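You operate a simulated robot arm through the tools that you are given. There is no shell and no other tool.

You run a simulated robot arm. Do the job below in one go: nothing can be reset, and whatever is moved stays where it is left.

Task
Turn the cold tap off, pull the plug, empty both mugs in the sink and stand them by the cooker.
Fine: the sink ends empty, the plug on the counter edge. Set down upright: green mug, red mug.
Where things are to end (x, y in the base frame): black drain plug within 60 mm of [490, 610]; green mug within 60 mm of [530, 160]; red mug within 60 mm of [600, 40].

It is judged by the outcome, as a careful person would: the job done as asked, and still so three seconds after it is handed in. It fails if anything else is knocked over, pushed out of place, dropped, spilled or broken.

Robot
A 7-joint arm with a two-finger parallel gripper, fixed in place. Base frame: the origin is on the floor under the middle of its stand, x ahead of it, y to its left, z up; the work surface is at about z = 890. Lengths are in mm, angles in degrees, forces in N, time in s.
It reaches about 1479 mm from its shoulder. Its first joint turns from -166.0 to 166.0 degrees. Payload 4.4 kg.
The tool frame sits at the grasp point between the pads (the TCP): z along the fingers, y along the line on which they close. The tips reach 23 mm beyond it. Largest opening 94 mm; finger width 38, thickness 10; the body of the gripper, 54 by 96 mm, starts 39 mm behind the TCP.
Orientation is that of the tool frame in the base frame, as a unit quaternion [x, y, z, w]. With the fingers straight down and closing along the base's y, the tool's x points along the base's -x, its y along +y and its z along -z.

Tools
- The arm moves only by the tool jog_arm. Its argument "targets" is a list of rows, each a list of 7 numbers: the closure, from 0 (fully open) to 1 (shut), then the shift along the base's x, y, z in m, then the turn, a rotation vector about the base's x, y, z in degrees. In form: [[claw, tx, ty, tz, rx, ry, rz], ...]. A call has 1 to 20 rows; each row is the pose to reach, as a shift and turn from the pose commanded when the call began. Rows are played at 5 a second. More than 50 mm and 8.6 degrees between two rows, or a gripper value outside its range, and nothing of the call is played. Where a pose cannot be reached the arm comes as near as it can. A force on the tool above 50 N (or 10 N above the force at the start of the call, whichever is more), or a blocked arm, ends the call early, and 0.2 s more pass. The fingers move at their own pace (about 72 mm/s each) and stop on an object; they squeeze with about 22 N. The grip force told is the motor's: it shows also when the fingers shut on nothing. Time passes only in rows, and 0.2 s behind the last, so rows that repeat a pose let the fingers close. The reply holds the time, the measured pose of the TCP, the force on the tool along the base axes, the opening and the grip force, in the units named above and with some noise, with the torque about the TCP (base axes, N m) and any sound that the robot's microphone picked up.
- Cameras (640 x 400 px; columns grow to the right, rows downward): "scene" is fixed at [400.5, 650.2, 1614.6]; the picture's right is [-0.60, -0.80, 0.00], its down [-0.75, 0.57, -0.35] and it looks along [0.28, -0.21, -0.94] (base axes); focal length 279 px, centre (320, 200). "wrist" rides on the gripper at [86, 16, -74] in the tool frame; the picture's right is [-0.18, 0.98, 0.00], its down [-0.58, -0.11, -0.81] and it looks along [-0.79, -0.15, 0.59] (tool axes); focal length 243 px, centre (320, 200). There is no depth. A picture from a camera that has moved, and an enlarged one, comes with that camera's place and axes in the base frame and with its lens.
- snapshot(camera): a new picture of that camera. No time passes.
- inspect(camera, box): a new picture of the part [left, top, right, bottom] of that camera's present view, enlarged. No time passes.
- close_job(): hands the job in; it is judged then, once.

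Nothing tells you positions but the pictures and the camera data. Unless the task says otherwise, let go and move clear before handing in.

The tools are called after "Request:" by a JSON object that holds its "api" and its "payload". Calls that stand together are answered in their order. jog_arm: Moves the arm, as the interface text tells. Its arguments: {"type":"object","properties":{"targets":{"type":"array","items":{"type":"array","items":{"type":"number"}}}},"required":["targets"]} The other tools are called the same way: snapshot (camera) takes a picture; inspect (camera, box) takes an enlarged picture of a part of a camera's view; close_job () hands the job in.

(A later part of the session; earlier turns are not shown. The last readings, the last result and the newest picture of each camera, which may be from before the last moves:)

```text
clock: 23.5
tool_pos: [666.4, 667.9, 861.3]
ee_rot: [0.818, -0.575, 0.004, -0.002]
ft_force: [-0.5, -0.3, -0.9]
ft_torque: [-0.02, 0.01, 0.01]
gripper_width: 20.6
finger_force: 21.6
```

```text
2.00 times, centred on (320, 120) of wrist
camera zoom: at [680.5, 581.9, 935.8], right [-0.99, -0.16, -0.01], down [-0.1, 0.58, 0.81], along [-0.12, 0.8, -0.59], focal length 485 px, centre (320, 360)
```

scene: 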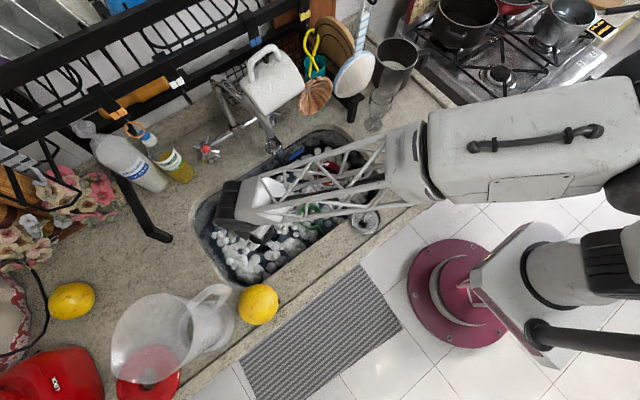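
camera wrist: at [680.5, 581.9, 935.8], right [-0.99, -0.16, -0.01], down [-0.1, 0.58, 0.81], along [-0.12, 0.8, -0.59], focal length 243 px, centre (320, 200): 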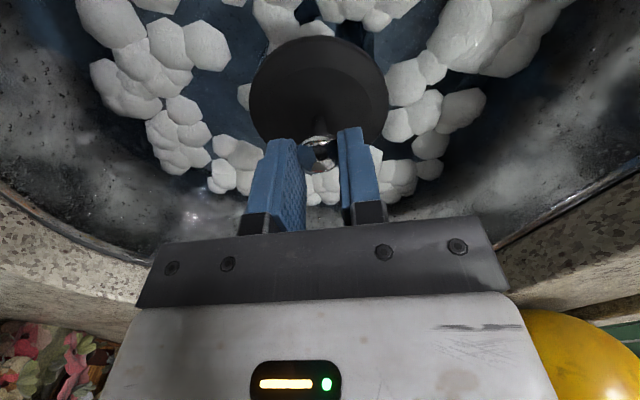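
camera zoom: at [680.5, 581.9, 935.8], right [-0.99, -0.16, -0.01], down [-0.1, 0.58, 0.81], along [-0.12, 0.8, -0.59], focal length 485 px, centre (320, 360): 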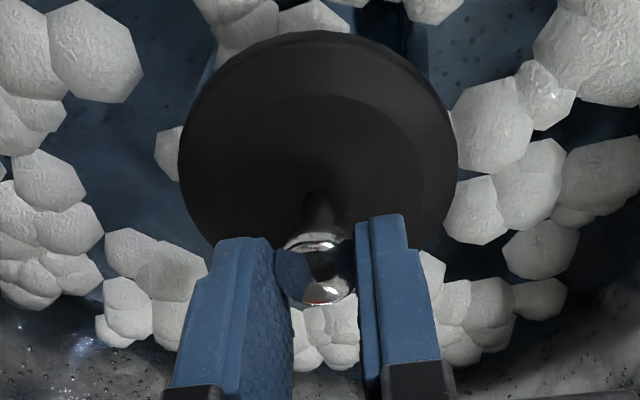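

The plug is about 90 mm across on a long stem, so its base hangs about 80 mm below the grip. The ledge between the sink and the seam runs roughly x=449–519. I'll raise it clear of the rim and bring it over (490, 610).

Request:
{"api": "jog_arm", "payload": {"targets": [[1, -0.02, -0.01, 0.03, 0, 0, 0], [1, -0.045, -0.02, 0.06, 0, 0, 0], [1, -0.07, -0.03, 0.095, 0, 0, 0], [1, -0.09, -0.035, 0.13, 0, 0, 0], [1, -0.09, -0.04, 0.155, 0, 0, 0], [1, -0.12, -0.045, 0.16, 0, 0, 0], [1, -0.15, -0.052, 0.16, 0, 0, 0], [1, -0.1764, -0.058, 0.16, 0, 0, 0], [1, -0.1764, -0.058, 0.16, 0, 0, 0]]}}

Request:
{"api": "snapshot", "payload": {"camera": "wrist"}}

Request:
{"api": "snapshot", "payload": {"camera": "scene"}}

```text
clock: 25.5
tool_pos: [488.6, 613.0, 1020.9]
ee_rot: [0.818, -0.575, 0.003, -0.002]
ft_force: [0.0, 0.0, -0.1]
ft_torque: [0.01, 0.02, -0.01]
gripper_width: 20.5
finger_force: 21.6
```

```text
taken
camera wrist: at [502.1, 525.8, 1095.6], right [-0.99, -0.16, -0.01], down [-0.1, 0.58, 0.81], along [-0.12, 0.8, -0.59], focal length 243 px, centre (320, 200)
```

wrist: 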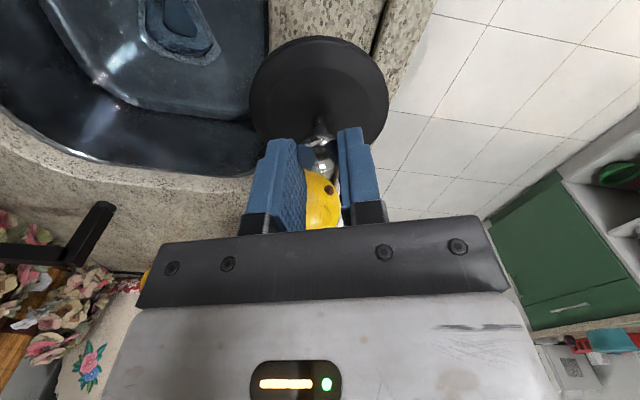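

```text
taken
```

scene: 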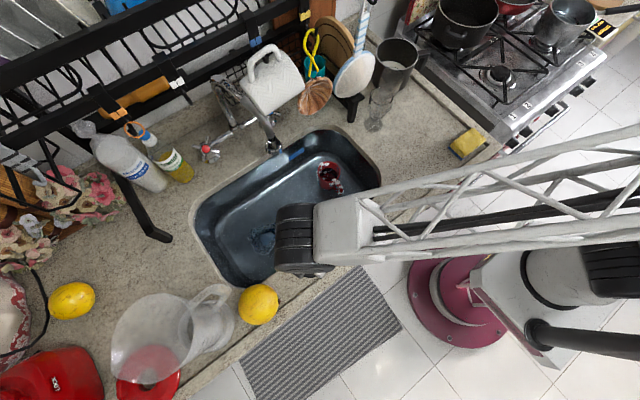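

The sink has drained. Now I lower the plug toward the ledge, slowly near contact.

Request:
{"api": "jog_arm", "payload": {"targets": [[1, 0.0015, -0.003, -0.015, 0, 0, 0], [1, 0.0015, -0.003, -0.028, 0, 0, 0], [1, 0.0015, -0.003, -0.035, 0, 0, 0], [1, 0.0015, -0.003, -0.039, 0, 0, 0]]}}

Request:
{"api": "inspect", "payload": {"camera": "wrist", "box": [200, 0, 440, 220]}}

```text
clock: 26.5
tool_pos: [490.8, 608.8, 981.0]
ee_rot: [0.818, -0.575, 0.003, -0.003]
ft_force: [-0.1, 0.0, -0.6]
ft_torque: [0.01, 0.0, -0.01]
gripper_width: 20.3
finger_force: 21.9
```

```text
1.82 times, centred on (320, 110) of wrist
camera zoom: at [504.5, 522.8, 1057.2], right [-0.99, -0.16, -0.01], down [-0.1, 0.58, 0.81], along [-0.12, 0.8, -0.59], focal length 441 px, centre (320, 364)
```

zoom: 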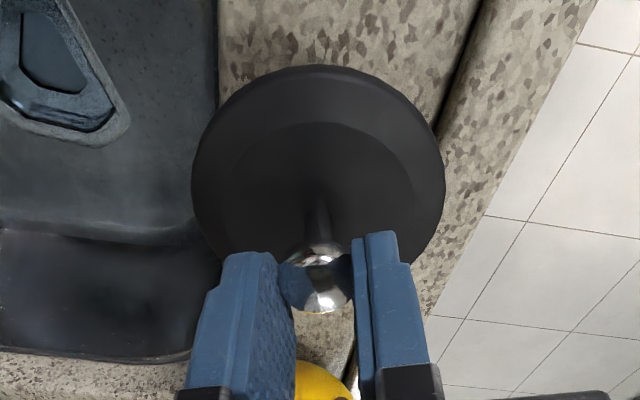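

The disc is centered on the ledge, slightly above it. I'll lower it in small steps until it touches.

Request:
{"api": "jog_arm", "payload": {"targets": [[1, 0, 0, -0.002, 0, 0, 0], [1, 0, 0, -0.004, 0, 0, 0], [1, 0, 0, -0.006, 0, 0, 0]]}}

```text
clock: 27.3
tool_pos: [490.8, 608.9, 975.2]
ee_rot: [0.818, -0.575, 0.003, -0.004]
ft_force: [0.4, 0.6, -0.2]
ft_torque: [-0.03, -0.01, 0.0]
gripper_width: 20.6
finger_force: 21.5
```

There's no contact yet, so I keep lowering in small steps.

Request:
{"api": "jog_arm", "payload": {"targets": [[1, 0, 0, -0.002, 0, 0, 0], [1, 0, 0, -0.004, 0, 0, 0], [1, 0, 0, -0.006, 0, 0, 0]]}}

Request:
{"api": "inspect", "payload": {"camera": "wrist", "box": [200, 0, 440, 220]}}

```text
clock: 28.1
tool_pos: [490.6, 609.6, 969.7]
ee_rot: [0.818, -0.575, 0.004, -0.003]
ft_force: [0.2, -0.2, -1.3]
ft_torque: [-0.02, 0.01, -0.04]
gripper_width: 20.6
finger_force: 21.7
```

```text
1.82 times, centred on (320, 110) of wrist
camera zoom: at [505.1, 522.4, 1044.5], right [-0.99, -0.16, -0.01], down [-0.1, 0.58, 0.81], along [-0.12, 0.8, -0.59], focal length 441 px, centre (320, 364)
```

zoom: 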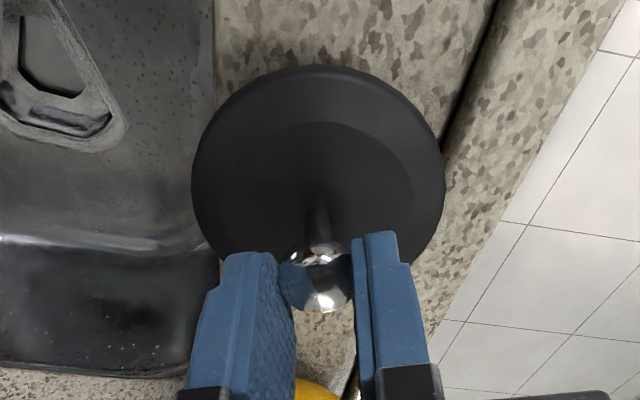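

Still no contact. I'll keep going down in 2 mm steps.

Request:
{"api": "jog_arm", "payload": {"targets": [[1, 0, 0, -0.002, 0, 0, 0], [1, 0, 0, -0.004, 0, 0, 0], [1, 0, 0, -0.006, 0, 0, 0]]}}

Request:
{"api": "jog_arm", "payload": {"targets": [[1, 0, 0, -0.002, 0, 0, 0], [1, 0, 0, -0.004, 0, 0, 0]]}}

```text
clock: 28.9
tool_pos: [490.3, 608.8, 964.1]
ee_rot: [0.818, -0.576, 0.003, -0.003]
ft_force: [-0.7, -0.4, -0.1]
ft_torque: [-0.02, -0.01, 0.0]
gripper_width: 20.2
finger_force: 21.7
```

```text
clock: 29.5
tool_pos: [491.1, 607.8, 958.7]
ee_rot: [0.818, -0.575, 0.003, -0.003]
ft_force: [-0.7, 0.4, -1.0]
ft_torque: [0.03, 0.0, -0.03]
gripper_width: 20.5
finger_force: 21.6
```

Request:
{"api": "inspect", "payload": {"camera": "wrist", "box": [200, 0, 440, 220]}}

Request:
{"api": "inspect", "payload": {"camera": "scene", "box": [230, 190, 390, 310]}}

```text
1.82 times, centred on (320, 110) of wrist
camera zoom: at [504.8, 522.7, 1034.4], right [-0.99, -0.16, -0.01], down [-0.1, 0.58, 0.81], along [-0.12, 0.8, -0.59], focal length 441 px, centre (320, 364)
```

zoom: 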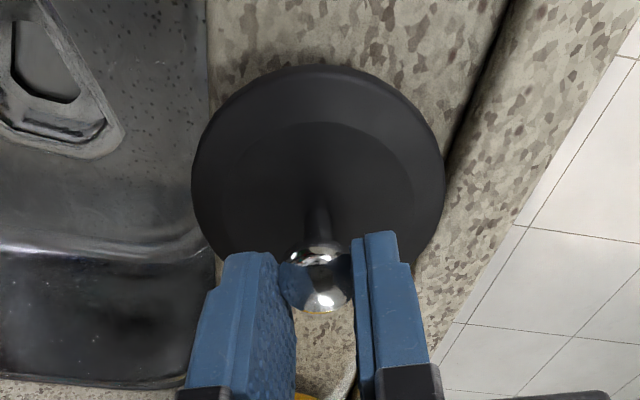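

```text
3.33 times, centred on (310, 250) of scene
camera zoom: at [400.5, 650.2, 1614.6], right [-0.6, -0.8, 0.0], down [-0.75, 0.57, -0.35], along [0.28, -0.21, -0.94], focal length 930 px, centre (353, 33)
```

zoom: 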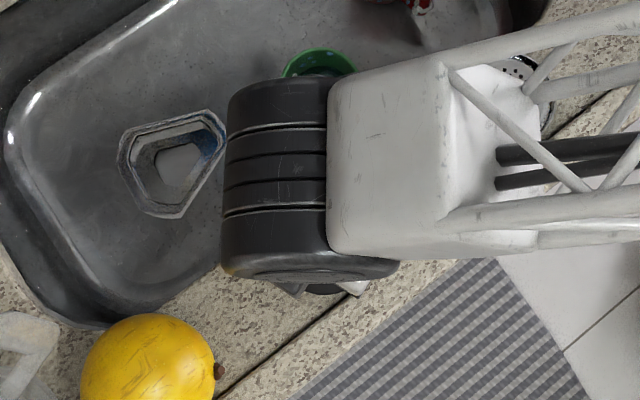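

Request:
{"api": "jog_arm", "payload": {"targets": [[1, 0, 0, -0.0015, 0, 0, 0], [1, 0, 0, -0.003, 0, 0, 0], [1, 0, 0, -0.0045, 0, 0, 0]]}}

```text
clock: 30.3
tool_pos: [491.5, 608.5, 953.5]
ee_rot: [0.818, -0.575, 0.004, -0.003]
ft_force: [0.4, -0.2, -1.6]
ft_torque: [-0.01, 0.01, 0.0]
gripper_width: 20.5
finger_force: 22.1
```

The plug is still hanging free at 953.5, so I continue down gently.

Request:
{"api": "jog_arm", "payload": {"targets": [[1, 0, 0, -0.0015, 0, 0, 0], [1, 0, 0, -0.003, 0, 0, 0], [1, 0, 0, -0.0045, 0, 0, 0]]}}

```text
clock: 31.1
tool_pos: [490.0, 609.8, 950.8]
ee_rot: [0.818, -0.575, 0.003, -0.003]
ft_force: [0.6, 0.6, -1.2]
ft_torque: [-0.01, 0.01, -0.03]
gripper_width: 20.3
finger_force: 21.9
```

Request:
{"api": "jog_arm", "payload": {"targets": [[1, 0, 0, -0.0015, 0, 0, 0], [1, 0, 0, -0.003, 0, 0, 0], [1, 0, 0, -0.0045, 0, 0, 0]]}}

Request:
{"api": "inspect", "payload": {"camera": "wrist", "box": [200, 0, 440, 220]}}

```text
clock: 31.9
tool_pos: [492.1, 608.6, 947.7]
ee_rot: [0.818, -0.575, 0.004, -0.003]
ft_force: [0.6, -2.9, 7.9]
ft_torque: [-0.25, 0.27, 0.0]
gripper_width: 20.3
finger_force: 21.8
```

```text
1.82 times, centred on (320, 110) of wrist
camera zoom: at [505.6, 522.7, 1021.5], right [-0.99, -0.16, -0.01], down [-0.1, 0.58, 0.81], along [-0.12, 0.8, -0.59], focal length 441 px, centre (320, 364)
```

zoom: 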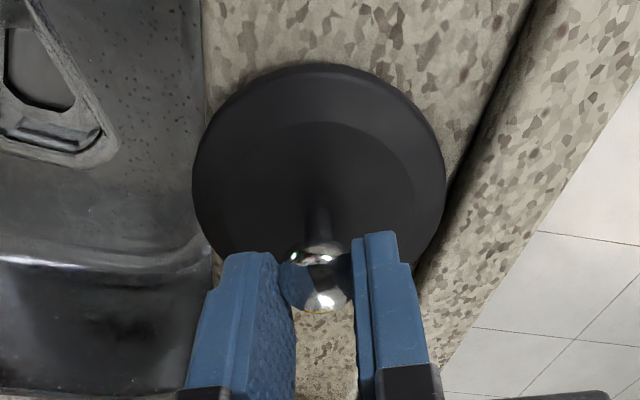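

Contact at about 8 N. The plug is seated on the ledge, so I release it and rise straight up.

Request:
{"api": "jog_arm", "payload": {"targets": [[0.75, 0, 0, 0.001, 0, 0, 0], [0.5, 0, 0, 0.001, 0, 0, 0], [0.5, 0, 0, 0.001, 0, 0, 0], [0.5, 0, 0, 0.02, 0, 0, 0], [0.5, 0, 0, 0.05, 0, 0, 0], [0.5, 0, 0, 0.09, 0, 0, 0]]}}

Request:
{"api": "snapshot", "payload": {"camera": "wrist"}}

Request:
{"api": "snapshot", "payload": {"camera": "scene"}}

```text
clock: 33.3
tool_pos: [492.0, 608.3, 1037.0]
ee_rot: [0.818, -0.575, 0.004, -0.002]
ft_force: [-0.1, 0.5, -0.6]
ft_torque: [0.0, 0.01, 0.02]
gripper_width: 47.0
finger_force: 0.0
```

```text
taken
camera wrist: at [506.1, 523.0, 1112.2], right [-0.99, -0.16, -0.01], down [-0.1, 0.58, 0.81], along [-0.12, 0.8, -0.59], focal length 243 px, centre (320, 200)
```

wrist: 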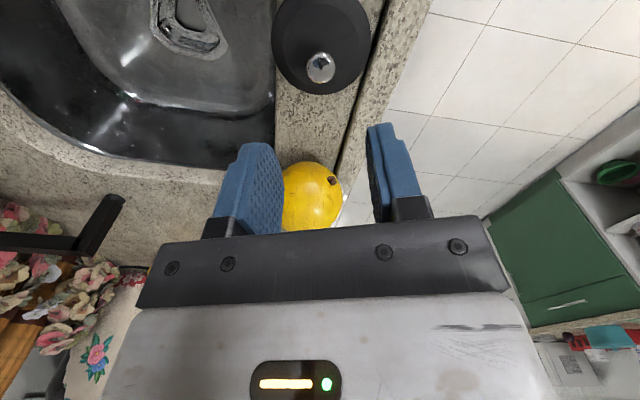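

```text
taken
```

scene: 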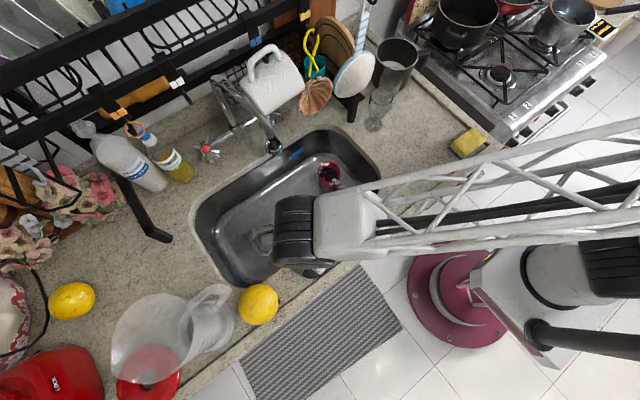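

The plug stands on the ledge and the sink is empty of water. Next I tilt the gripper for the mugs, 30° forward with the camera on the far side, and look straight at both of them.

Request:
{"api": "jog_arm", "payload": {"targets": [[0.4, 0.007, -0.011, -0.003, -1.83, -2.61, 6.83], [0.3, 0.014, -0.022, -0.005, -3.66, -5.22, 13.66], [0.2, 0.02, -0.032, -0.008, -5.49, -7.83, 20.5], [0.1, 0.027, -0.043, -0.011, -7.32, -10.44, 27.3], [0, 0.034, -0.054, -0.014, -9.15, -13.05, 34.15], [0, 0.041, -0.065, -0.016, -10.98, -15.66, 41], [0, 0.048, -0.076, -0.019, -12.81, -18.27, 47.8], [0, 0.054, -0.086, -0.022, -14.64, -20.88, 54.6], [0, 0.061, -0.097, -0.024, -16.47, -23.49, 61.5], [0, 0.068, -0.108, -0.027, -18.3, -26.1, 68.3]]}}

Request:
{"api": "snapshot", "payload": {"camera": "wrist"}}

Request:
{"api": "snapshot", "payload": {"camera": "scene"}}

```text
clock: 35.5
tool_pos: [559.9, 499.1, 1010.2]
ee_rot: [0.966, 0.001, 0.26, -0.003]
ft_force: [0.4, 0.7, 0.0]
ft_torque: [0.02, 0.01, -0.02]
gripper_width: 93.8
finger_force: 0.2
```

```text
taken
camera wrist: at [598.0, 483.1, 1118.3], right [-0.16, -0.98, -0.1], down [-0.91, 0.1, 0.41], along [-0.39, 0.15, -0.91], focal length 243 px, centre (320, 200)
```

wrist: 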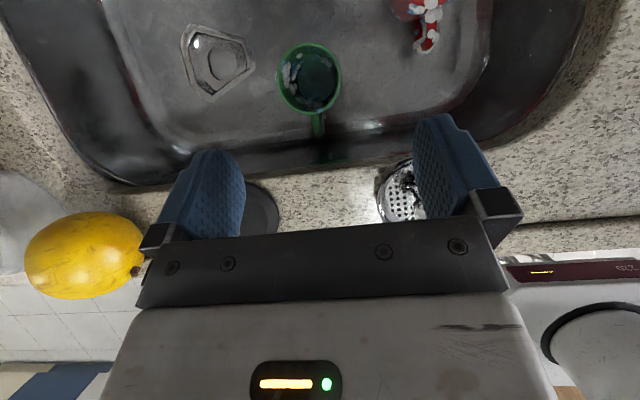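

```text
taken
```

scene: 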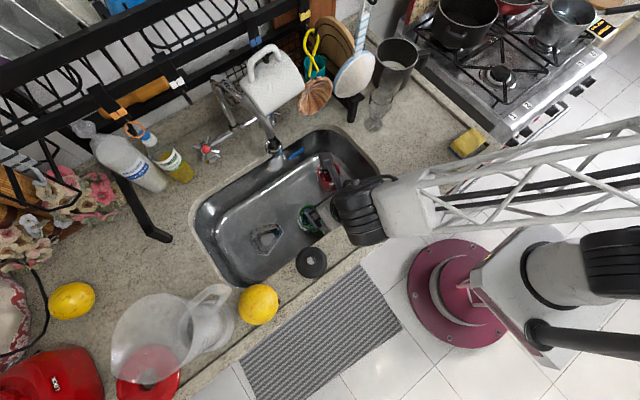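

Both mugs stand upright with liquid in them, handles toward the robot. I'll zoom in to measure their rims and bases.

Request:
{"api": "inspect", "payload": {"camera": "wrist", "box": [240, 20, 400, 160]}}

Request:
{"api": "inspect", "payload": {"camera": "scene", "box": [270, 130, 390, 240]}}

Request:
{"api": "inspect", "payload": {"camera": "wrist", "box": [340, 0, 500, 100]}}

```text
2.86 times, centred on (320, 90) of wrist
camera zoom: at [598.0, 483.1, 1118.3], right [-0.16, -0.98, -0.1], down [-0.91, 0.1, 0.41], along [-0.39, 0.15, -0.91], focal length 693 px, centre (320, 514)
```

zoom: 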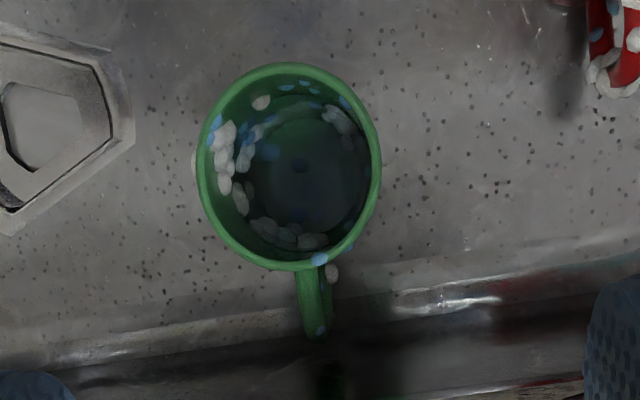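

```text
3.64 times, centred on (330, 185) of scene
camera zoom: at [400.5, 650.2, 1614.6], right [-0.6, -0.8, 0.0], down [-0.75, 0.57, -0.35], along [0.28, -0.21, -0.94], focal length 1015 px, centre (284, 254)
```

zoom: 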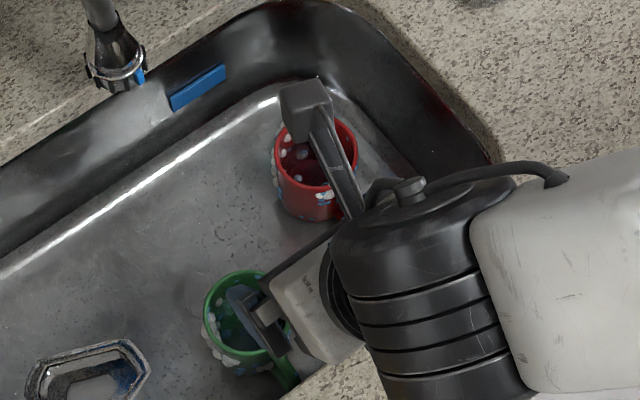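

```text
4.00 times, centred on (420, 50) of wrist
camera zoom: at [598.0, 483.1, 1118.3], right [-0.16, -0.98, -0.1], down [-0.91, 0.1, 0.41], along [-0.39, 0.15, -0.91], focal length 970 px, centre (-80, 800)
```

zoom: 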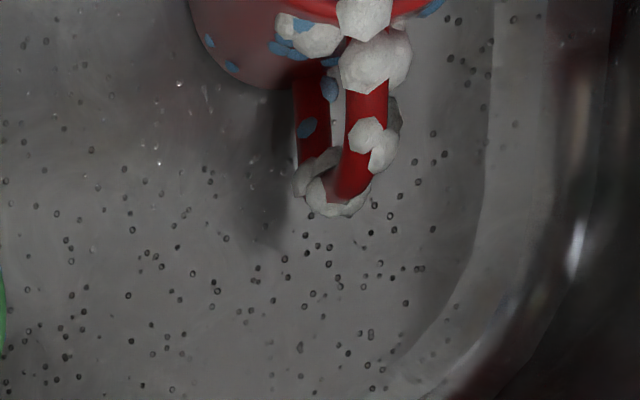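

The green mug's center is about (617, 524), rim z≈805, base z≈728, diameter about 75 mm. I'll reduce the tilt to 20° and move to just above it, fingers open along y so they miss the handle.

Request:
{"api": "jog_arm", "payload": {"targets": [[0, 0.006, 0.005, -0.03, 0, 2, 0], [0, 0.013, 0.01, -0.06, 0, 4, 0], [0, 0.02, 0.015, -0.09, 0, 6, 0], [0, 0.028, 0.02, -0.12, 0, 8, 0], [0, 0.034, 0.0254, -0.143, 0, 10, 0], [0, 0.034, 0.0254, -0.143, 0, 10, 0]]}}

Request:
{"api": "snapshot", "payload": {"camera": "wrist"}}

Request:
{"api": "snapshot", "payload": {"camera": "scene"}}

```text
clock: 36.9
tool_pos: [594.6, 522.7, 867.9]
ee_rot: [0.985, -0.001, 0.175, -0.003]
ft_force: [-0.7, 0.9, -0.2]
ft_torque: [0.02, 0.0, -0.06]
gripper_width: 94.3
finger_force: 0.1
```

```text
taken
camera wrist: at [649.6, 506.4, 968.1], right [-0.17, -0.98, -0.07], down [-0.82, 0.1, 0.56], along [-0.54, 0.16, -0.83], focal length 243 px, centre (320, 200)
```

wrist: 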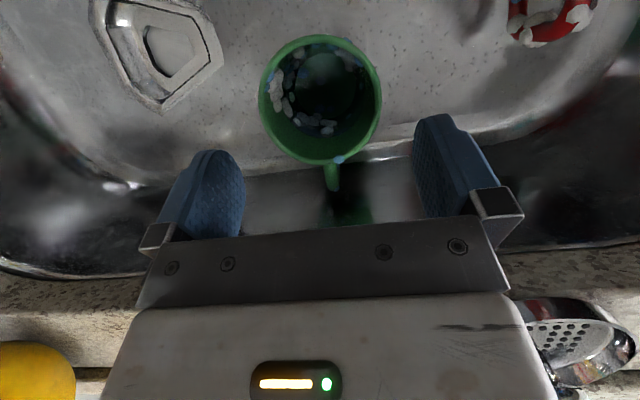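

```text
taken
```

scene: 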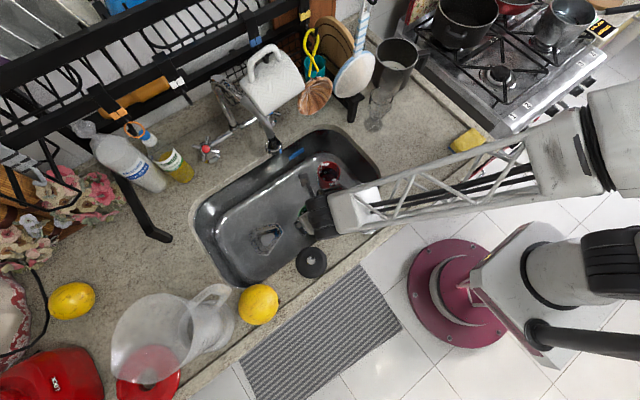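

The rim center measures (618, 525), well centered between the fingers. I'll slide down along the tool axis to about 20 mm below the rim.

Request:
{"api": "jog_arm", "payload": {"targets": [[0, 0.004, 0.001, -0.02, 0, 0, 0], [0, 0.009, 0.0015, -0.04, 0, 0, 0], [0, 0.015, 0.0019, -0.058, 0, 0, 0], [0, 0.02, 0.0019, -0.072, 0, 0, 0], [0, 0.0234, 0.0019, -0.083, 0, 0, 0], [0, 0.0234, 0.0019, -0.083, 0, 0, 0]]}}

Request:
{"api": "snapshot", "payload": {"camera": "wrist"}}

Request:
{"api": "inspect", "payload": {"camera": "scene", "box": [240, 130, 420, 280]}}

```text
clock: 38.3
tool_pos: [618.3, 528.0, 789.8]
ee_rot: [0.984, 0.0, 0.177, -0.007]
ft_force: [-1.4, 1.3, 8.1]
ft_torque: [-0.07, 0.19, 0.02]
gripper_width: 94.0
finger_force: 0.2
stopped in row 6: the force on the tool passed its limit at 54 N (the readings are from after the stop); the commanded pose is now the measured one
```

```text
taken
camera wrist: at [673.8, 512.3, 890.1], right [-0.17, -0.98, -0.08], down [-0.83, 0.1, 0.55], along [-0.54, 0.16, -0.83], focal length 243 px, centre (320, 200)
```

wrist: 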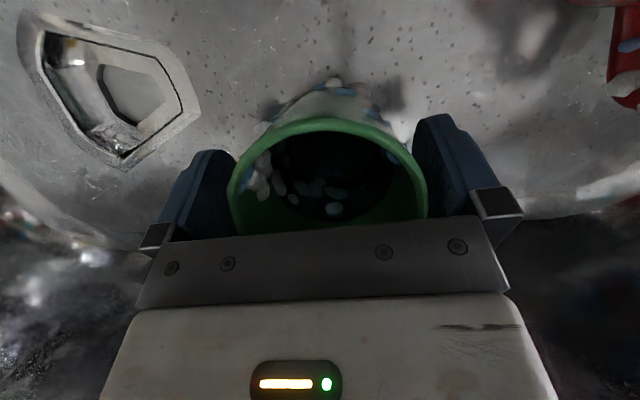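

```text
2.67 times, centred on (330, 205) of scene
camera zoom: at [400.5, 650.2, 1614.6], right [-0.6, -0.8, 0.0], down [-0.75, 0.57, -0.35], along [0.28, -0.21, -0.94], focal length 744 px, centre (293, 187)
```

zoom: 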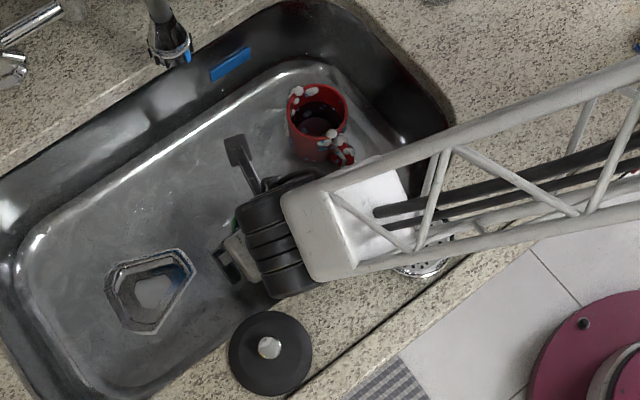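

I touched something at z≈790, probably the palm on the near rim, so the mug is a bit taller than I reckoned. I'll back off 4 mm along the tool and close.

Request:
{"api": "jog_arm", "payload": {"targets": [[0, -0.0015, -0.0015, 0.004, 0, 0, 0], [0, -0.0015, -0.0025, 0.004, 0, 0, 0], [0.3, -0.0015, -0.0025, 0.004, 0, 0, 0], [1, -0.0015, -0.0025, 0.004, 0, 0, 0], [1, -0.0015, -0.0025, 0.004, 0, 0, 0], [1, -0.0015, -0.0025, 0.004, 0, 0, 0]]}}

Request:
{"api": "snapshot", "payload": {"camera": "wrist"}}

```text
clock: 39.7
tool_pos: [616.1, 527.3, 792.5]
ee_rot: [0.984, -0.001, 0.177, -0.005]
ft_force: [-0.1, 0.3, 0.3]
ft_torque: [0.09, 0.02, 0.01]
gripper_width: 73.4
finger_force: 21.9
```

```text
taken
camera wrist: at [672.3, 509.4, 892.6], right [-0.17, -0.98, -0.08], down [-0.83, 0.1, 0.56], along [-0.54, 0.16, -0.83], focal length 243 px, centre (320, 200)
```

wrist: 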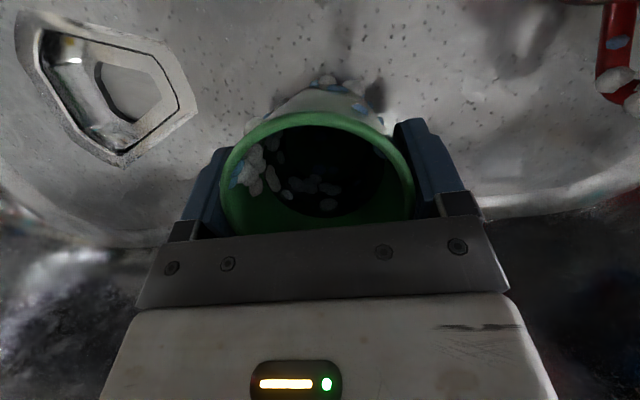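

The green mug is gripped at 73.4 mm. I'll lift it straight up, keeping it upright.

Request:
{"api": "jog_arm", "payload": {"targets": [[1, 0, 0, 0.01, 0, 0, 0], [1, 0, 0, 0.025, 0, 0, 0], [1, 0, 0, 0.045, 0, 0, 0], [1, 0, 0, 0.07, 0, 0, 0], [1, 0, 0, 0.1, 0, 0, 0], [1, 0, 0, 0.13, 0, 0, 0], [1, 0, 0, 0.16, 0, 0, 0]]}}

Request:
{"api": "snapshot", "payload": {"camera": "wrist"}}

Request:
{"api": "snapshot", "payload": {"camera": "scene"}}

```text
clock: 41.3
tool_pos: [616.2, 524.8, 952.4]
ee_rot: [0.984, -0.001, 0.176, -0.006]
ft_force: [0.2, -0.7, -3.0]
ft_torque: [-0.01, 0.0, 0.0]
gripper_width: 73.1
finger_force: 22.2
```

```text
taken
camera wrist: at [670.9, 507.3, 1052.3], right [-0.17, -0.98, -0.08], down [-0.83, 0.1, 0.56], along [-0.54, 0.16, -0.83], focal length 243 px, centre (320, 200)
```

wrist: 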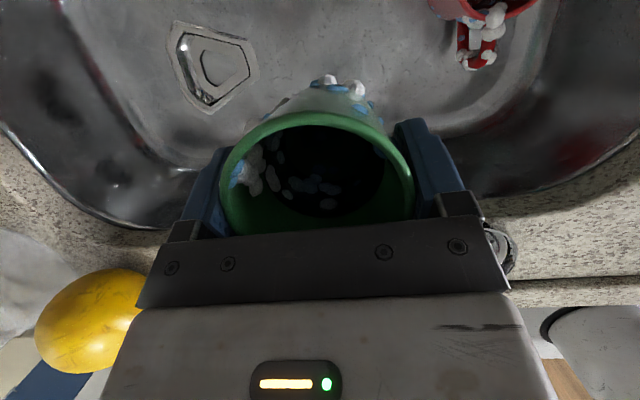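

```text
taken
```

scene: 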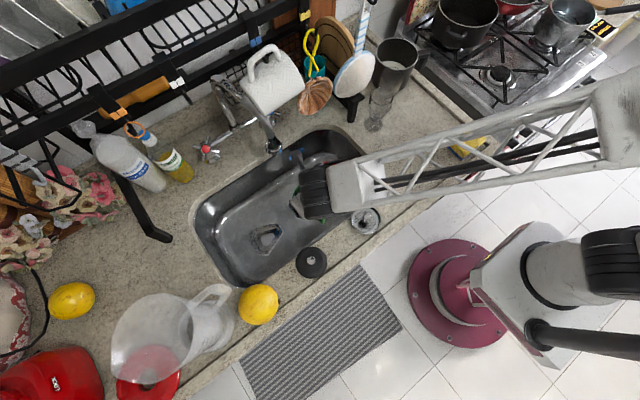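

The mug weighs about 3 N and hangs steadily upright over the sink. To pour, I'll pitch the gripper to near horizontal and then roll it.

Request:
{"api": "jog_arm", "payload": {"targets": [[1, 0.001, 0, 0.015, 0, -4, 0], [1, 0.002, 0, 0.03, 0, -12, 0], [1, 0.003, -0.001, 0.045, 0, -20, 0], [1, 0.004, -0.001, 0.06, 0, -28, 0], [1, 0.004, -0.002, 0.07, 0, -36, 0], [1, 0.004, -0.003, 0.078, 0, -44, 0], [1, 0.004, -0.003, 0.078, 0, -52, 0], [1, 0.004, -0.003, 0.078, 0, -60, 0], [1, 0.004, -0.003, 0.078, 0, -68, 0], [1, 0.004, -0.003, 0.078, 0, -76, 0], [1, 0.004, -0.003, 0.078, 0, -80, 0]]}}

Request:
{"api": "snapshot", "payload": {"camera": "wrist"}}

Request:
{"api": "snapshot", "payload": {"camera": "scene"}}

```text
clock: 43.7
tool_pos: [619.1, 524.4, 1030.6]
ee_rot: [0.639, 0.003, 0.769, -0.005]
ft_force: [0.3, -0.4, -2.5]
ft_torque: [-0.03, 0.03, 0.02]
gripper_width: 73.2
finger_force: 21.8
```

```text
taken
camera wrist: at [531.3, 507.0, 1103.1], right [0.05, -0.98, -0.18], down [-0.69, 0.1, -0.72], along [0.72, 0.16, -0.67], focal length 243 px, centre (320, 200)
```

wrist: 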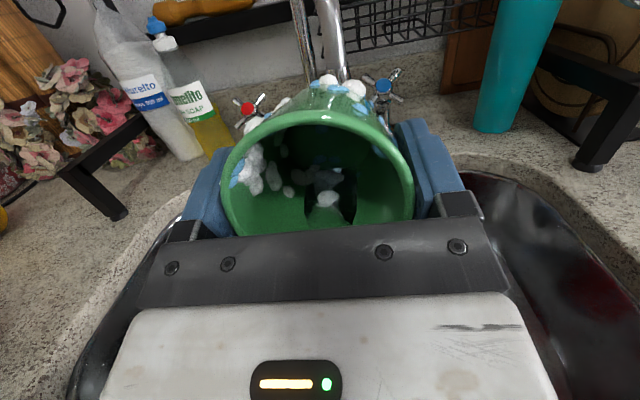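

```text
taken
```

scene: 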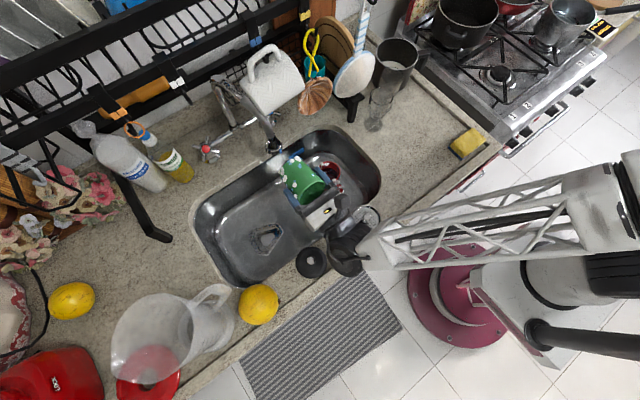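

It's tilted 80° over the sink with everything clear. Now I roll about the tool axis to turn the mouth downward.

Request:
{"api": "jog_arm", "payload": {"targets": [[1, 0, 0, 0, 8.1, 0, 1.43], [1, 0, 0, 0, 16.2, 0, 2.86], [1, 0, 0, 0, 24.3, 0, 4.29], [1, 0, 0, 0, 32.4, 0, 5.72], [1, 0, 0, 0, 40.5, 0, 7.15], [1, 0, 0, 0, 48.6, 0, 8.58], [1, 0, 0, 0, 56.7, 0, 10.0], [1, 0, 0, 0, 64.8, 0, 11.4], [1, 0, 0, 0, 72.9, 0, 12.9], [1, 0, 0, 0, 81, 0, 14.3], [1, 0, 0, 0, 88.6, 0, 15.6]]}}

Request:
{"api": "snapshot", "payload": {"camera": "wrist"}}

Request:
{"api": "snapshot", "payload": {"camera": "scene"}}

```text
clock: 46.1
tool_pos: [620.6, 523.8, 1032.2]
ee_rot: [0.449, -0.453, 0.545, -0.544]
ft_force: [0.9, -0.6, -2.6]
ft_torque: [-0.02, 0.03, 0.05]
gripper_width: 73.4
finger_force: 22.0
```

```text
taken
camera wrist: at [550.2, 438.4, 1001.7], right [0.18, 0.19, -0.96], down [-0.81, 0.59, -0.04], along [0.56, 0.79, 0.26], focal length 243 px, centre (320, 200)
```

wrist: 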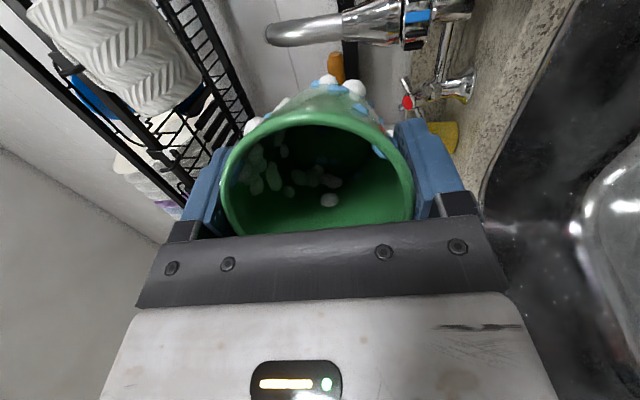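

```text
taken
```

scene: 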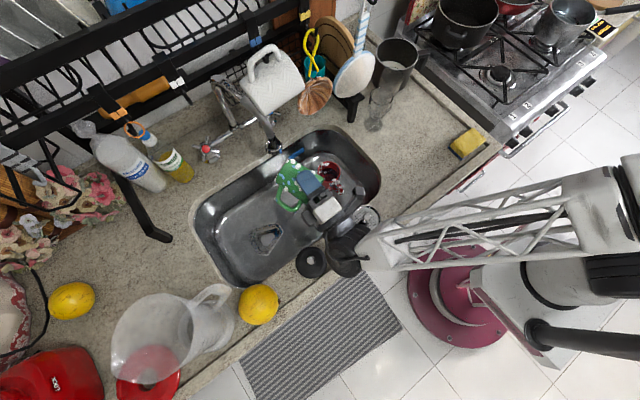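

The mug is past horizontal and draining into the sink. I continue the roll to full inversion and hold.

Request:
{"api": "jog_arm", "payload": {"targets": [[1, 0, 0, 0, 8.1, 0, 1.43], [1, 0, 0, 0, 16.2, 0, 2.86], [1, 0, 0, 0, 24.3, 0, 4.29], [1, 0, 0, 0, 32.4, 0, 5.72], [1, 0, 0, 0, 40.5, 0, 7.15], [1, 0, 0, 0, 48.6, 0, 8.58], [1, 0, 0, 0, 56.7, 0, 10.0], [1, 0, 0, 0, 64.8, 0, 11.4], [1, 0, 0, 0, 72.9, 0, 12.9], [1, 0, 0, 0, 81, 0, 14.3], [1, 0, 0, 0, 88.6, 0, 15.6], [1, 0, 0, 0, 88.6, 0, 15.6], [1, 0, 0, 0, 88.6, 0, 15.6], [1, 0, 0, 0, 88.6, 0, 15.6], [1, 0, 0, 0, 88.6, 0, 15.6], [1, 0, 0, 0, 88.6, 0, 15.6]]}}

Request:
{"api": "snapshot", "payload": {"camera": "wrist"}}

Request:
{"api": "inspect", "payload": {"camera": "scene", "box": [240, 120, 420, 290]}}

```text
clock: 49.5
tool_pos: [620.3, 524.1, 1030.9]
ee_rot: [0.006, 0.645, -0.004, 0.764]
ft_force: [-0.9, -0.1, -2.7]
ft_torque: [-0.02, 0.03, 0.0]
gripper_width: 73.5
finger_force: 21.9
```

```text
taken
camera wrist: at [561.6, 541.9, 934.4], right [-0.02, 0.98, 0.19], down [-0.89, -0.1, 0.44], along [0.45, -0.16, 0.88], focal length 243 px, centre (320, 200)
```

wrist: 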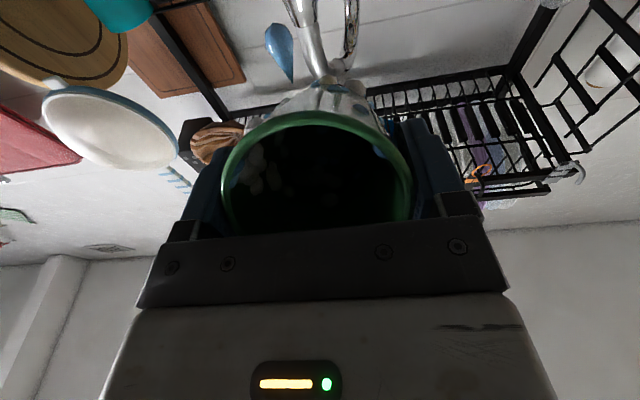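

```text
2.35 times, centred on (330, 205) of scene
camera zoom: at [400.5, 650.2, 1614.6], right [-0.6, -0.8, 0.0], down [-0.75, 0.57, -0.35], along [0.28, -0.21, -0.94], focal length 657 px, centre (296, 188)
```

zoom: 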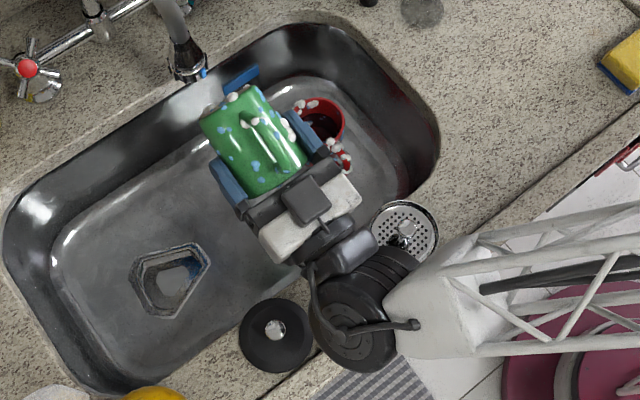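

The mug is fully inverted over the sink. I'll check a blue drop-shaped thing near the spout and the inside of the mug.

Request:
{"api": "inspect", "payload": {"camera": "wrist", "box": [220, 0, 420, 110]}}

Request:
{"api": "inspect", "payload": {"camera": "wrist", "box": [200, 90, 440, 240]}}

Request:
{"api": "inspect", "payload": {"camera": "scene", "box": [240, 120, 320, 180]}}

```text
3.20 times, centred on (320, 55) of wrist
camera zoom: at [561.6, 541.9, 934.4], right [-0.02, 0.98, 0.19], down [-0.89, -0.1, 0.44], along [0.45, -0.16, 0.88], focal length 776 px, centre (320, 664)
```

zoom: 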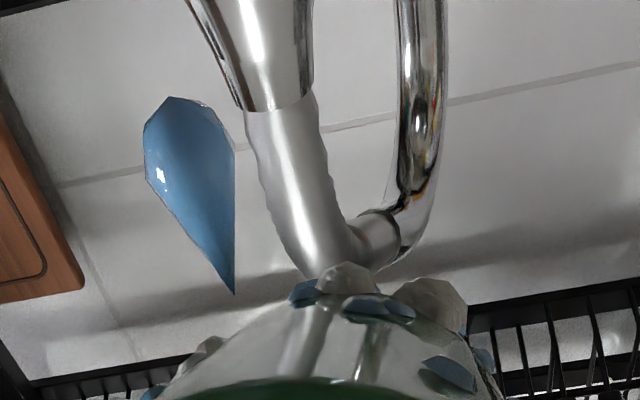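

```text
2.67 times, centred on (320, 165) of wrist
camera zoom: at [561.6, 541.9, 934.4], right [-0.02, 0.98, 0.19], down [-0.89, -0.1, 0.44], along [0.45, -0.16, 0.88], focal length 647 px, centre (320, 293)
```

zoom: 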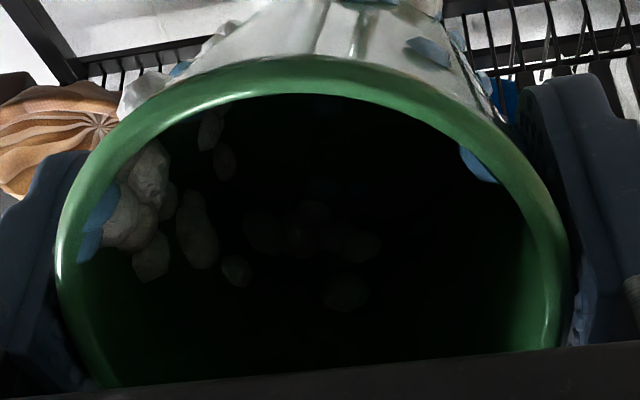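

```text
6.67 times, centred on (280, 150) of scene
camera zoom: at [400.5, 650.2, 1614.6], right [-0.6, -0.8, 0.0], down [-0.75, 0.57, -0.35], along [0.28, -0.21, -0.94], focal length 1861 px, centre (587, 533)
```

zoom: 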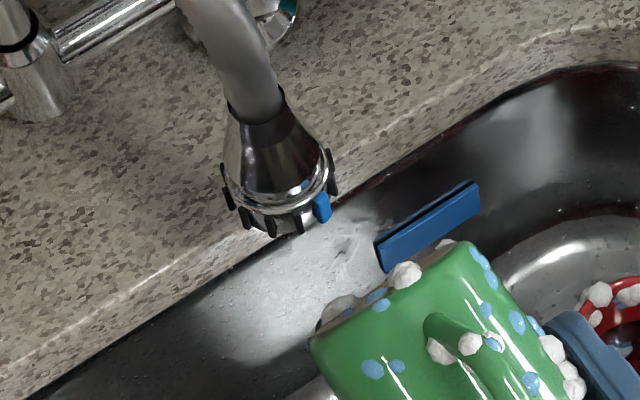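

That's a water drop coming off the wet mug into the sink. I'll hold the pour a little longer so it finishes dripping.

Request:
{"api": "jog_arm", "payload": {"targets": [[1, 0, 0, 0, 0, 0, 0], [1, 0, 0, 0, 0, 0, 0], [1, 0, 0, 0, 0, 0, 0], [1, 0, 0, 0, 0, 0, 0], [1, 0, 0, 0, 0, 0, 0], [1, 0, 0, 0, 0, 0, 0], [1, 0, 0, 0, 0, 0, 0], [1, 0, 0, 0, 0, 0, 0]]}}

Request:
{"api": "inspect", "payload": {"camera": "wrist", "box": [180, 0, 460, 200]}}

```text
clock: 51.3
tool_pos: [620.2, 524.1, 1031.6]
ee_rot: [0.005, 0.646, -0.003, 0.764]
ft_force: [-0.6, 0.8, -3.3]
ft_torque: [-0.01, 0.02, 0.01]
gripper_width: 73.3
finger_force: 21.6
```

```text
2.00 times, centred on (320, 100) of wrist
camera zoom: at [561.6, 541.9, 934.4], right [-0.02, 0.98, 0.19], down [-0.89, -0.1, 0.44], along [0.45, -0.16, 0.88], focal length 485 px, centre (320, 400)
```

zoom: 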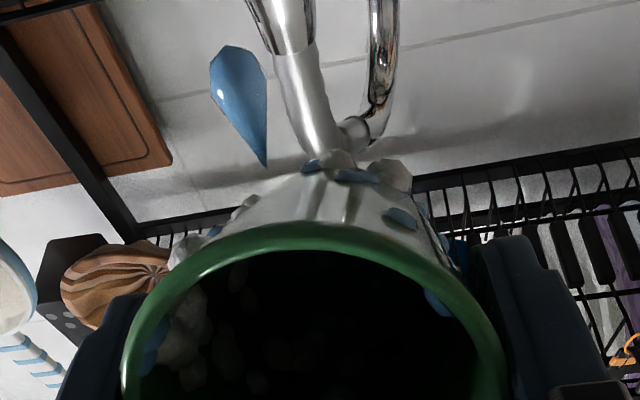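

The drop doesn't move, so it's just moisture on the mug's outer wall. I'll roll the mug back toward upright over the sink.

Request:
{"api": "jog_arm", "payload": {"targets": [[1, 0, 0, 0, -8.37, 0, -1.48], [1, 0, 0, 0, -16.7, 0, -2.95], [1, 0, 0, 0, -25.1, 0, -4.43], [1, 0, 0, 0, -33.5, 0, -5.9], [1, 0, 0, 0, -41.9, 0, -7.4], [1, 0, 0, 0, -50.2, 0, -8.9], [1, 0, 0, 0, -58.6, 0, -10.3], [1, 0, 0, 0, -67, 0, -11.8], [1, 0, 0, 0, -75.3, 0, -13.3], [1, 0, 0, 0, -83.7, 0, -14.8], [1, 0, 0, 0, -88.6, 0, -15.6]]}}

Request:
{"api": "jog_arm", "payload": {"targets": [[1, 0, 0, 0, -8.37, 0, -1.48], [1, 0, 0, 0, -16.7, 0, -2.95], [1, 0, 0, 0, -25.1, 0, -4.43], [1, 0, 0, 0, -33.5, 0, -5.9], [1, 0, 0, 0, -41.9, 0, -7.4], [1, 0, 0, 0, -50.2, 0, -8.9], [1, 0, 0, 0, -58.6, 0, -10.3], [1, 0, 0, 0, -67, 0, -11.8], [1, 0, 0, 0, -75.3, 0, -13.3], [1, 0, 0, 0, -83.7, 0, -14.8], [1, 0, 0, 0, -88.6, 0, -15.6]]}}

Request:
{"api": "snapshot", "payload": {"camera": "wrist"}}

Request:
{"api": "snapshot", "payload": {"camera": "scene"}}

```text
clock: 53.7
tool_pos: [619.5, 524.2, 1032.1]
ee_rot: [0.45, -0.454, 0.546, -0.542]
ft_force: [-0.5, 0.6, -1.6]
ft_torque: [-0.01, 0.07, -0.01]
gripper_width: 73.3
finger_force: 21.9
```

```text
clock: 56.1
tool_pos: [619.7, 524.6, 1031.8]
ee_rot: [0.641, 0.005, 0.768, -0.004]
ft_force: [0.1, 0.3, -1.9]
ft_torque: [-0.02, 0.05, -0.02]
gripper_width: 73.4
finger_force: 22.3
```

```text
taken
camera wrist: at [531.7, 507.2, 1103.2], right [0.04, -0.98, -0.18], down [-0.69, 0.1, -0.72], along [0.72, 0.16, -0.67], focal length 243 px, centre (320, 200)
```

wrist: 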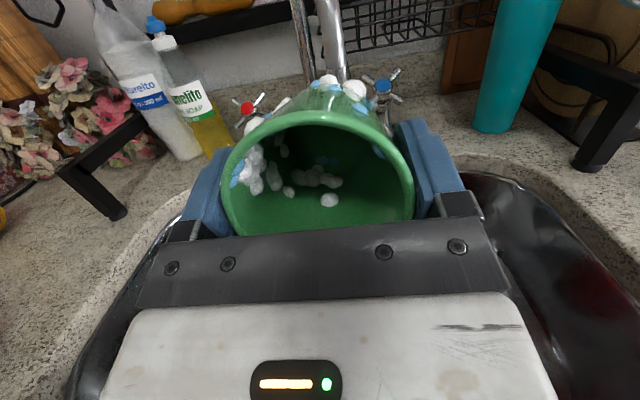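

```text
taken
```

scene: 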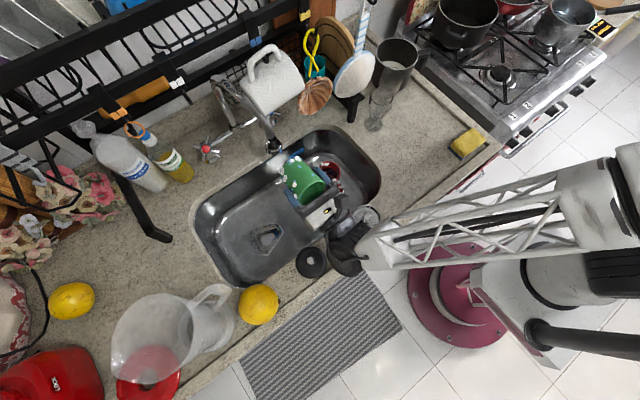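

The dark liquid that was inside before is gone, so the green mug is empty. Now I bring it upright while backing away from the hanging items.

Request:
{"api": "jog_arm", "payload": {"targets": [[1, -0.01, 0, 0.005, 0, 8, 0], [1, -0.02, 0, 0.01, 0, 16, 0], [1, -0.03, 0, 0.015, 0, 24, 0], [1, -0.04, 0, 0.02, 0, 32, 0], [1, -0.05, 0, 0.025, 0, 40, 0], [1, -0.06, 0, 0.03, 0, 48, 0], [1, -0.07, 0, 0.035, 0, 56, 0], [1, -0.08, 0, 0.04, 0, 64, 0], [1, -0.085, 0, 0.04, 0, 72, 0], [1, -0.09, 0, 0.04, 0, 80, 0]]}}

Request:
{"api": "snapshot", "payload": {"camera": "wrist"}}

Request:
{"api": "snapshot", "payload": {"camera": "scene"}}

```text
clock: 58.3
tool_pos: [530.4, 523.6, 1071.1]
ee_rot: [0.984, 0.0, 0.175, -0.006]
ft_force: [1.2, -0.3, -2.2]
ft_torque: [0.04, 0.01, -0.01]
gripper_width: 73.4
finger_force: 22.0
```

```text
taken
camera wrist: at [585.4, 507.6, 1171.5], right [-0.17, -0.98, -0.08], down [-0.82, 0.1, 0.56], along [-0.54, 0.16, -0.83], focal length 243 px, centre (320, 200)
```

wrist: 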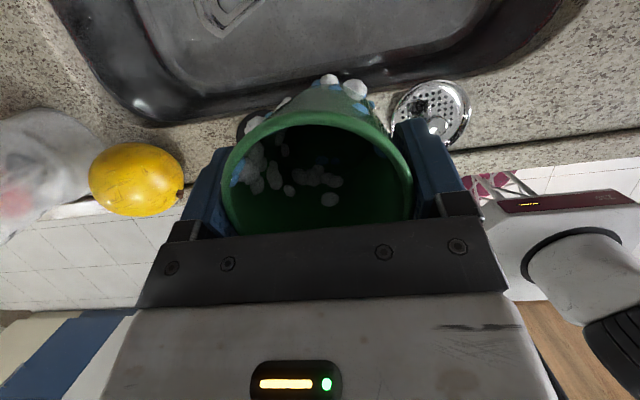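

```text
taken
```

scene: 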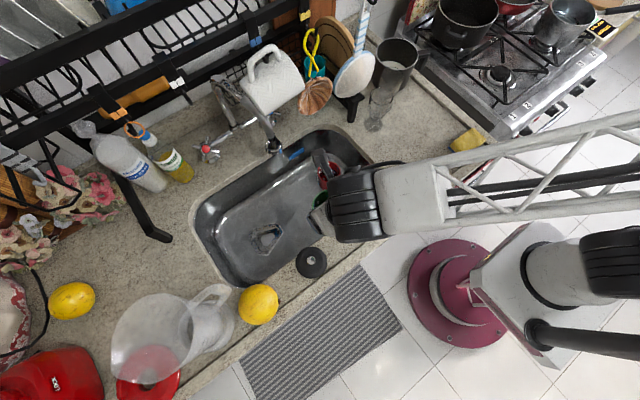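

The mug is upright and empty. I'll carry it right to above (530, 160), keeping high over the strainer.

Request:
{"api": "jog_arm", "payload": {"targets": [[1, 0, -0.03, 0, 0, 0, 0], [1, 0, -0.07, 0, 0, 0, 0], [1, 0, -0.11, 0, 0, 0, 0], [1, 0, -0.15, 0, 0, 0, 0], [1, 0, -0.19, 0, 0, 0, 0], [1, 0, -0.23, 0, 0, 0, 0], [1, 0, -0.27, 0, 0, 0, 0], [1, 0, -0.31, 0, 0, 0, 0], [1, 0, -0.345, 0, 0, 0, 0], [1, 0, -0.3636, 0, 0, 0, 0], [1, 0, -0.3636, 0, 0, 0, 0]]}}

Request:
{"api": "snapshot", "payload": {"camera": "wrist"}}

Request:
{"api": "snapshot", "payload": {"camera": "scene"}}

```text
clock: 60.7
tool_pos: [529.1, 159.3, 1070.6]
ee_rot: [0.984, 0.0, 0.178, -0.007]
ft_force: [0.6, 0.0, -2.0]
ft_torque: [0.0, -0.03, 0.0]
gripper_width: 73.4
finger_force: 22.0
```

```text
taken
camera wrist: at [585.3, 143.0, 1170.5], right [-0.17, -0.98, -0.08], down [-0.83, 0.1, 0.56], along [-0.54, 0.16, -0.83], focal length 243 px, centre (320, 200)
```

wrist: 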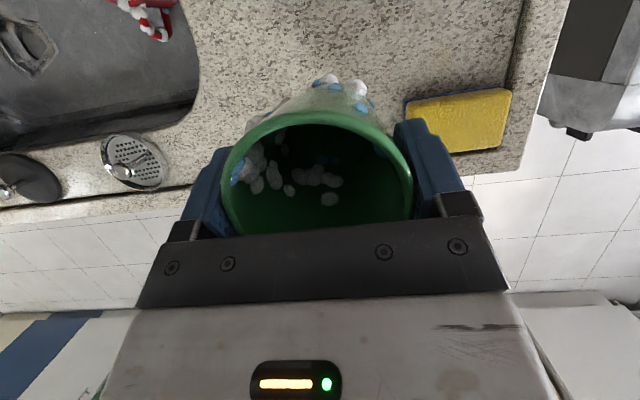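

```text
taken
```

scene: 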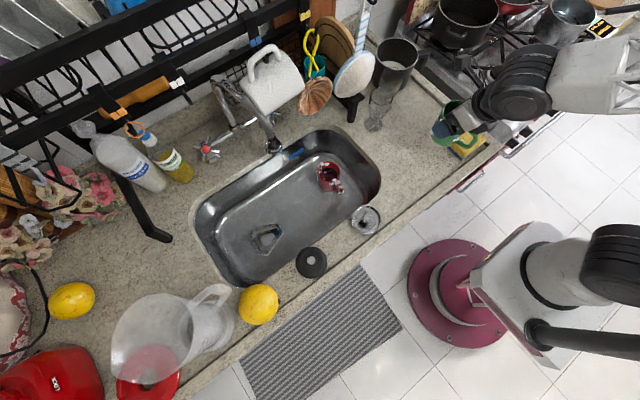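

The spot is clear, with the sponge edge at y≈88. I'll lower toward the counter; contact should come near TCP z≈955.

Request:
{"api": "jog_arm", "payload": {"targets": [[1, 0.002, 0.003, -0.03, 0, 0, 0], [1, 0.003, 0.006, -0.06, 0, 0, 0], [1, 0.003, 0.006, -0.085, 0, 0, 0], [1, 0.003, 0.006, -0.1, 0, 0, 0], [1, 0.003, 0.006, -0.106, 0, 0, 0]]}}

Request:
{"api": "inspect", "payload": {"camera": "scene", "box": [380, 60, 540, 200]}}

```text
clock: 61.9
tool_pos: [532.3, 165.9, 964.9]
ee_rot: [0.984, -0.001, 0.177, -0.006]
ft_force: [0.0, -0.4, -2.2]
ft_torque: [-0.04, -0.01, 0.04]
gripper_width: 73.3
finger_force: 22.5
```

```text
2.86 times, centred on (460, 130) of scene
camera zoom: at [400.5, 650.2, 1614.6], right [-0.6, -0.8, 0.0], down [-0.75, 0.57, -0.35], along [0.28, -0.21, -0.94], focal length 798 px, centre (-80, 400)
```

zoom: 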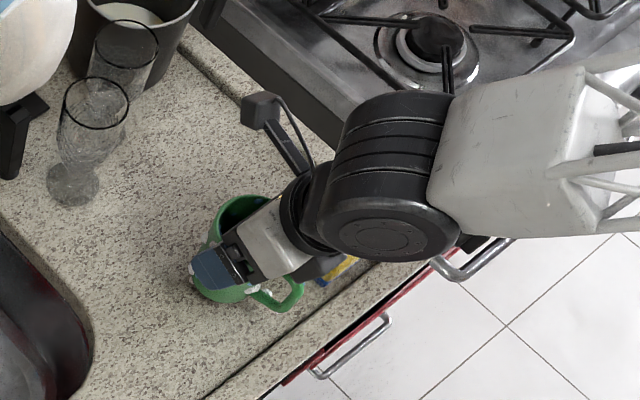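

Request:
{"api": "jog_arm", "payload": {"targets": [[1, 0, 0, -0.002, 0, 0, 0], [1, 0, 0, -0.004, 0, 0, 0], [1, 0, 0, -0.006, 0, 0, 0]]}}

```text
clock: 62.7
tool_pos: [533.5, 166.3, 959.9]
ee_rot: [0.984, 0.0, 0.177, -0.007]
ft_force: [-0.1, 0.3, -2.5]
ft_torque: [-0.02, -0.04, -0.03]
gripper_width: 73.5
finger_force: 21.9
```

The mug is still hanging free at 960, so I continue in 1.5 mm steps.

Request:
{"api": "jog_arm", "payload": {"targets": [[1, 0, 0, -0.0015, 0, 0, 0], [1, 0, 0, -0.003, 0, 0, 0], [1, 0, 0, -0.0045, 0, 0, 0]]}}

```text
clock: 63.5
tool_pos: [533.5, 168.4, 953.3]
ee_rot: [0.984, -0.001, 0.177, -0.005]
ft_force: [-0.3, 0.3, -2.2]
ft_torque: [-0.03, -0.03, 0.01]
gripper_width: 73.4
finger_force: 21.8
```

Request:
{"api": "jog_arm", "payload": {"targets": [[1, 0, 0, -0.0015, 0, 0, 0], [1, 0, 0, -0.003, 0, 0, 0], [1, 0, 0, -0.0045, 0, 0, 0]]}}

Request:
{"api": "inspect", "payload": {"camera": "wrist", "box": [200, 60, 460, 240]}}

```text
clock: 64.3
tool_pos: [533.0, 166.8, 950.3]
ee_rot: [0.984, 0.0, 0.177, -0.007]
ft_force: [3.6, -7.3, 19.1]
ft_torque: [0.15, -0.09, -0.03]
gripper_width: 73.5
finger_force: 21.8
```

```text
2.22 times, centred on (330, 150) of wrist
camera zoom: at [589.6, 149.3, 1050.3], right [-0.17, -0.98, -0.08], down [-0.83, 0.1, 0.55], along [-0.54, 0.16, -0.83], focal length 539 px, centre (298, 311)
```

zoom: 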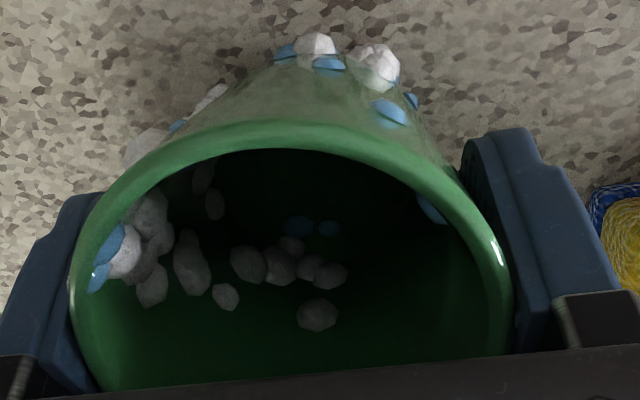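

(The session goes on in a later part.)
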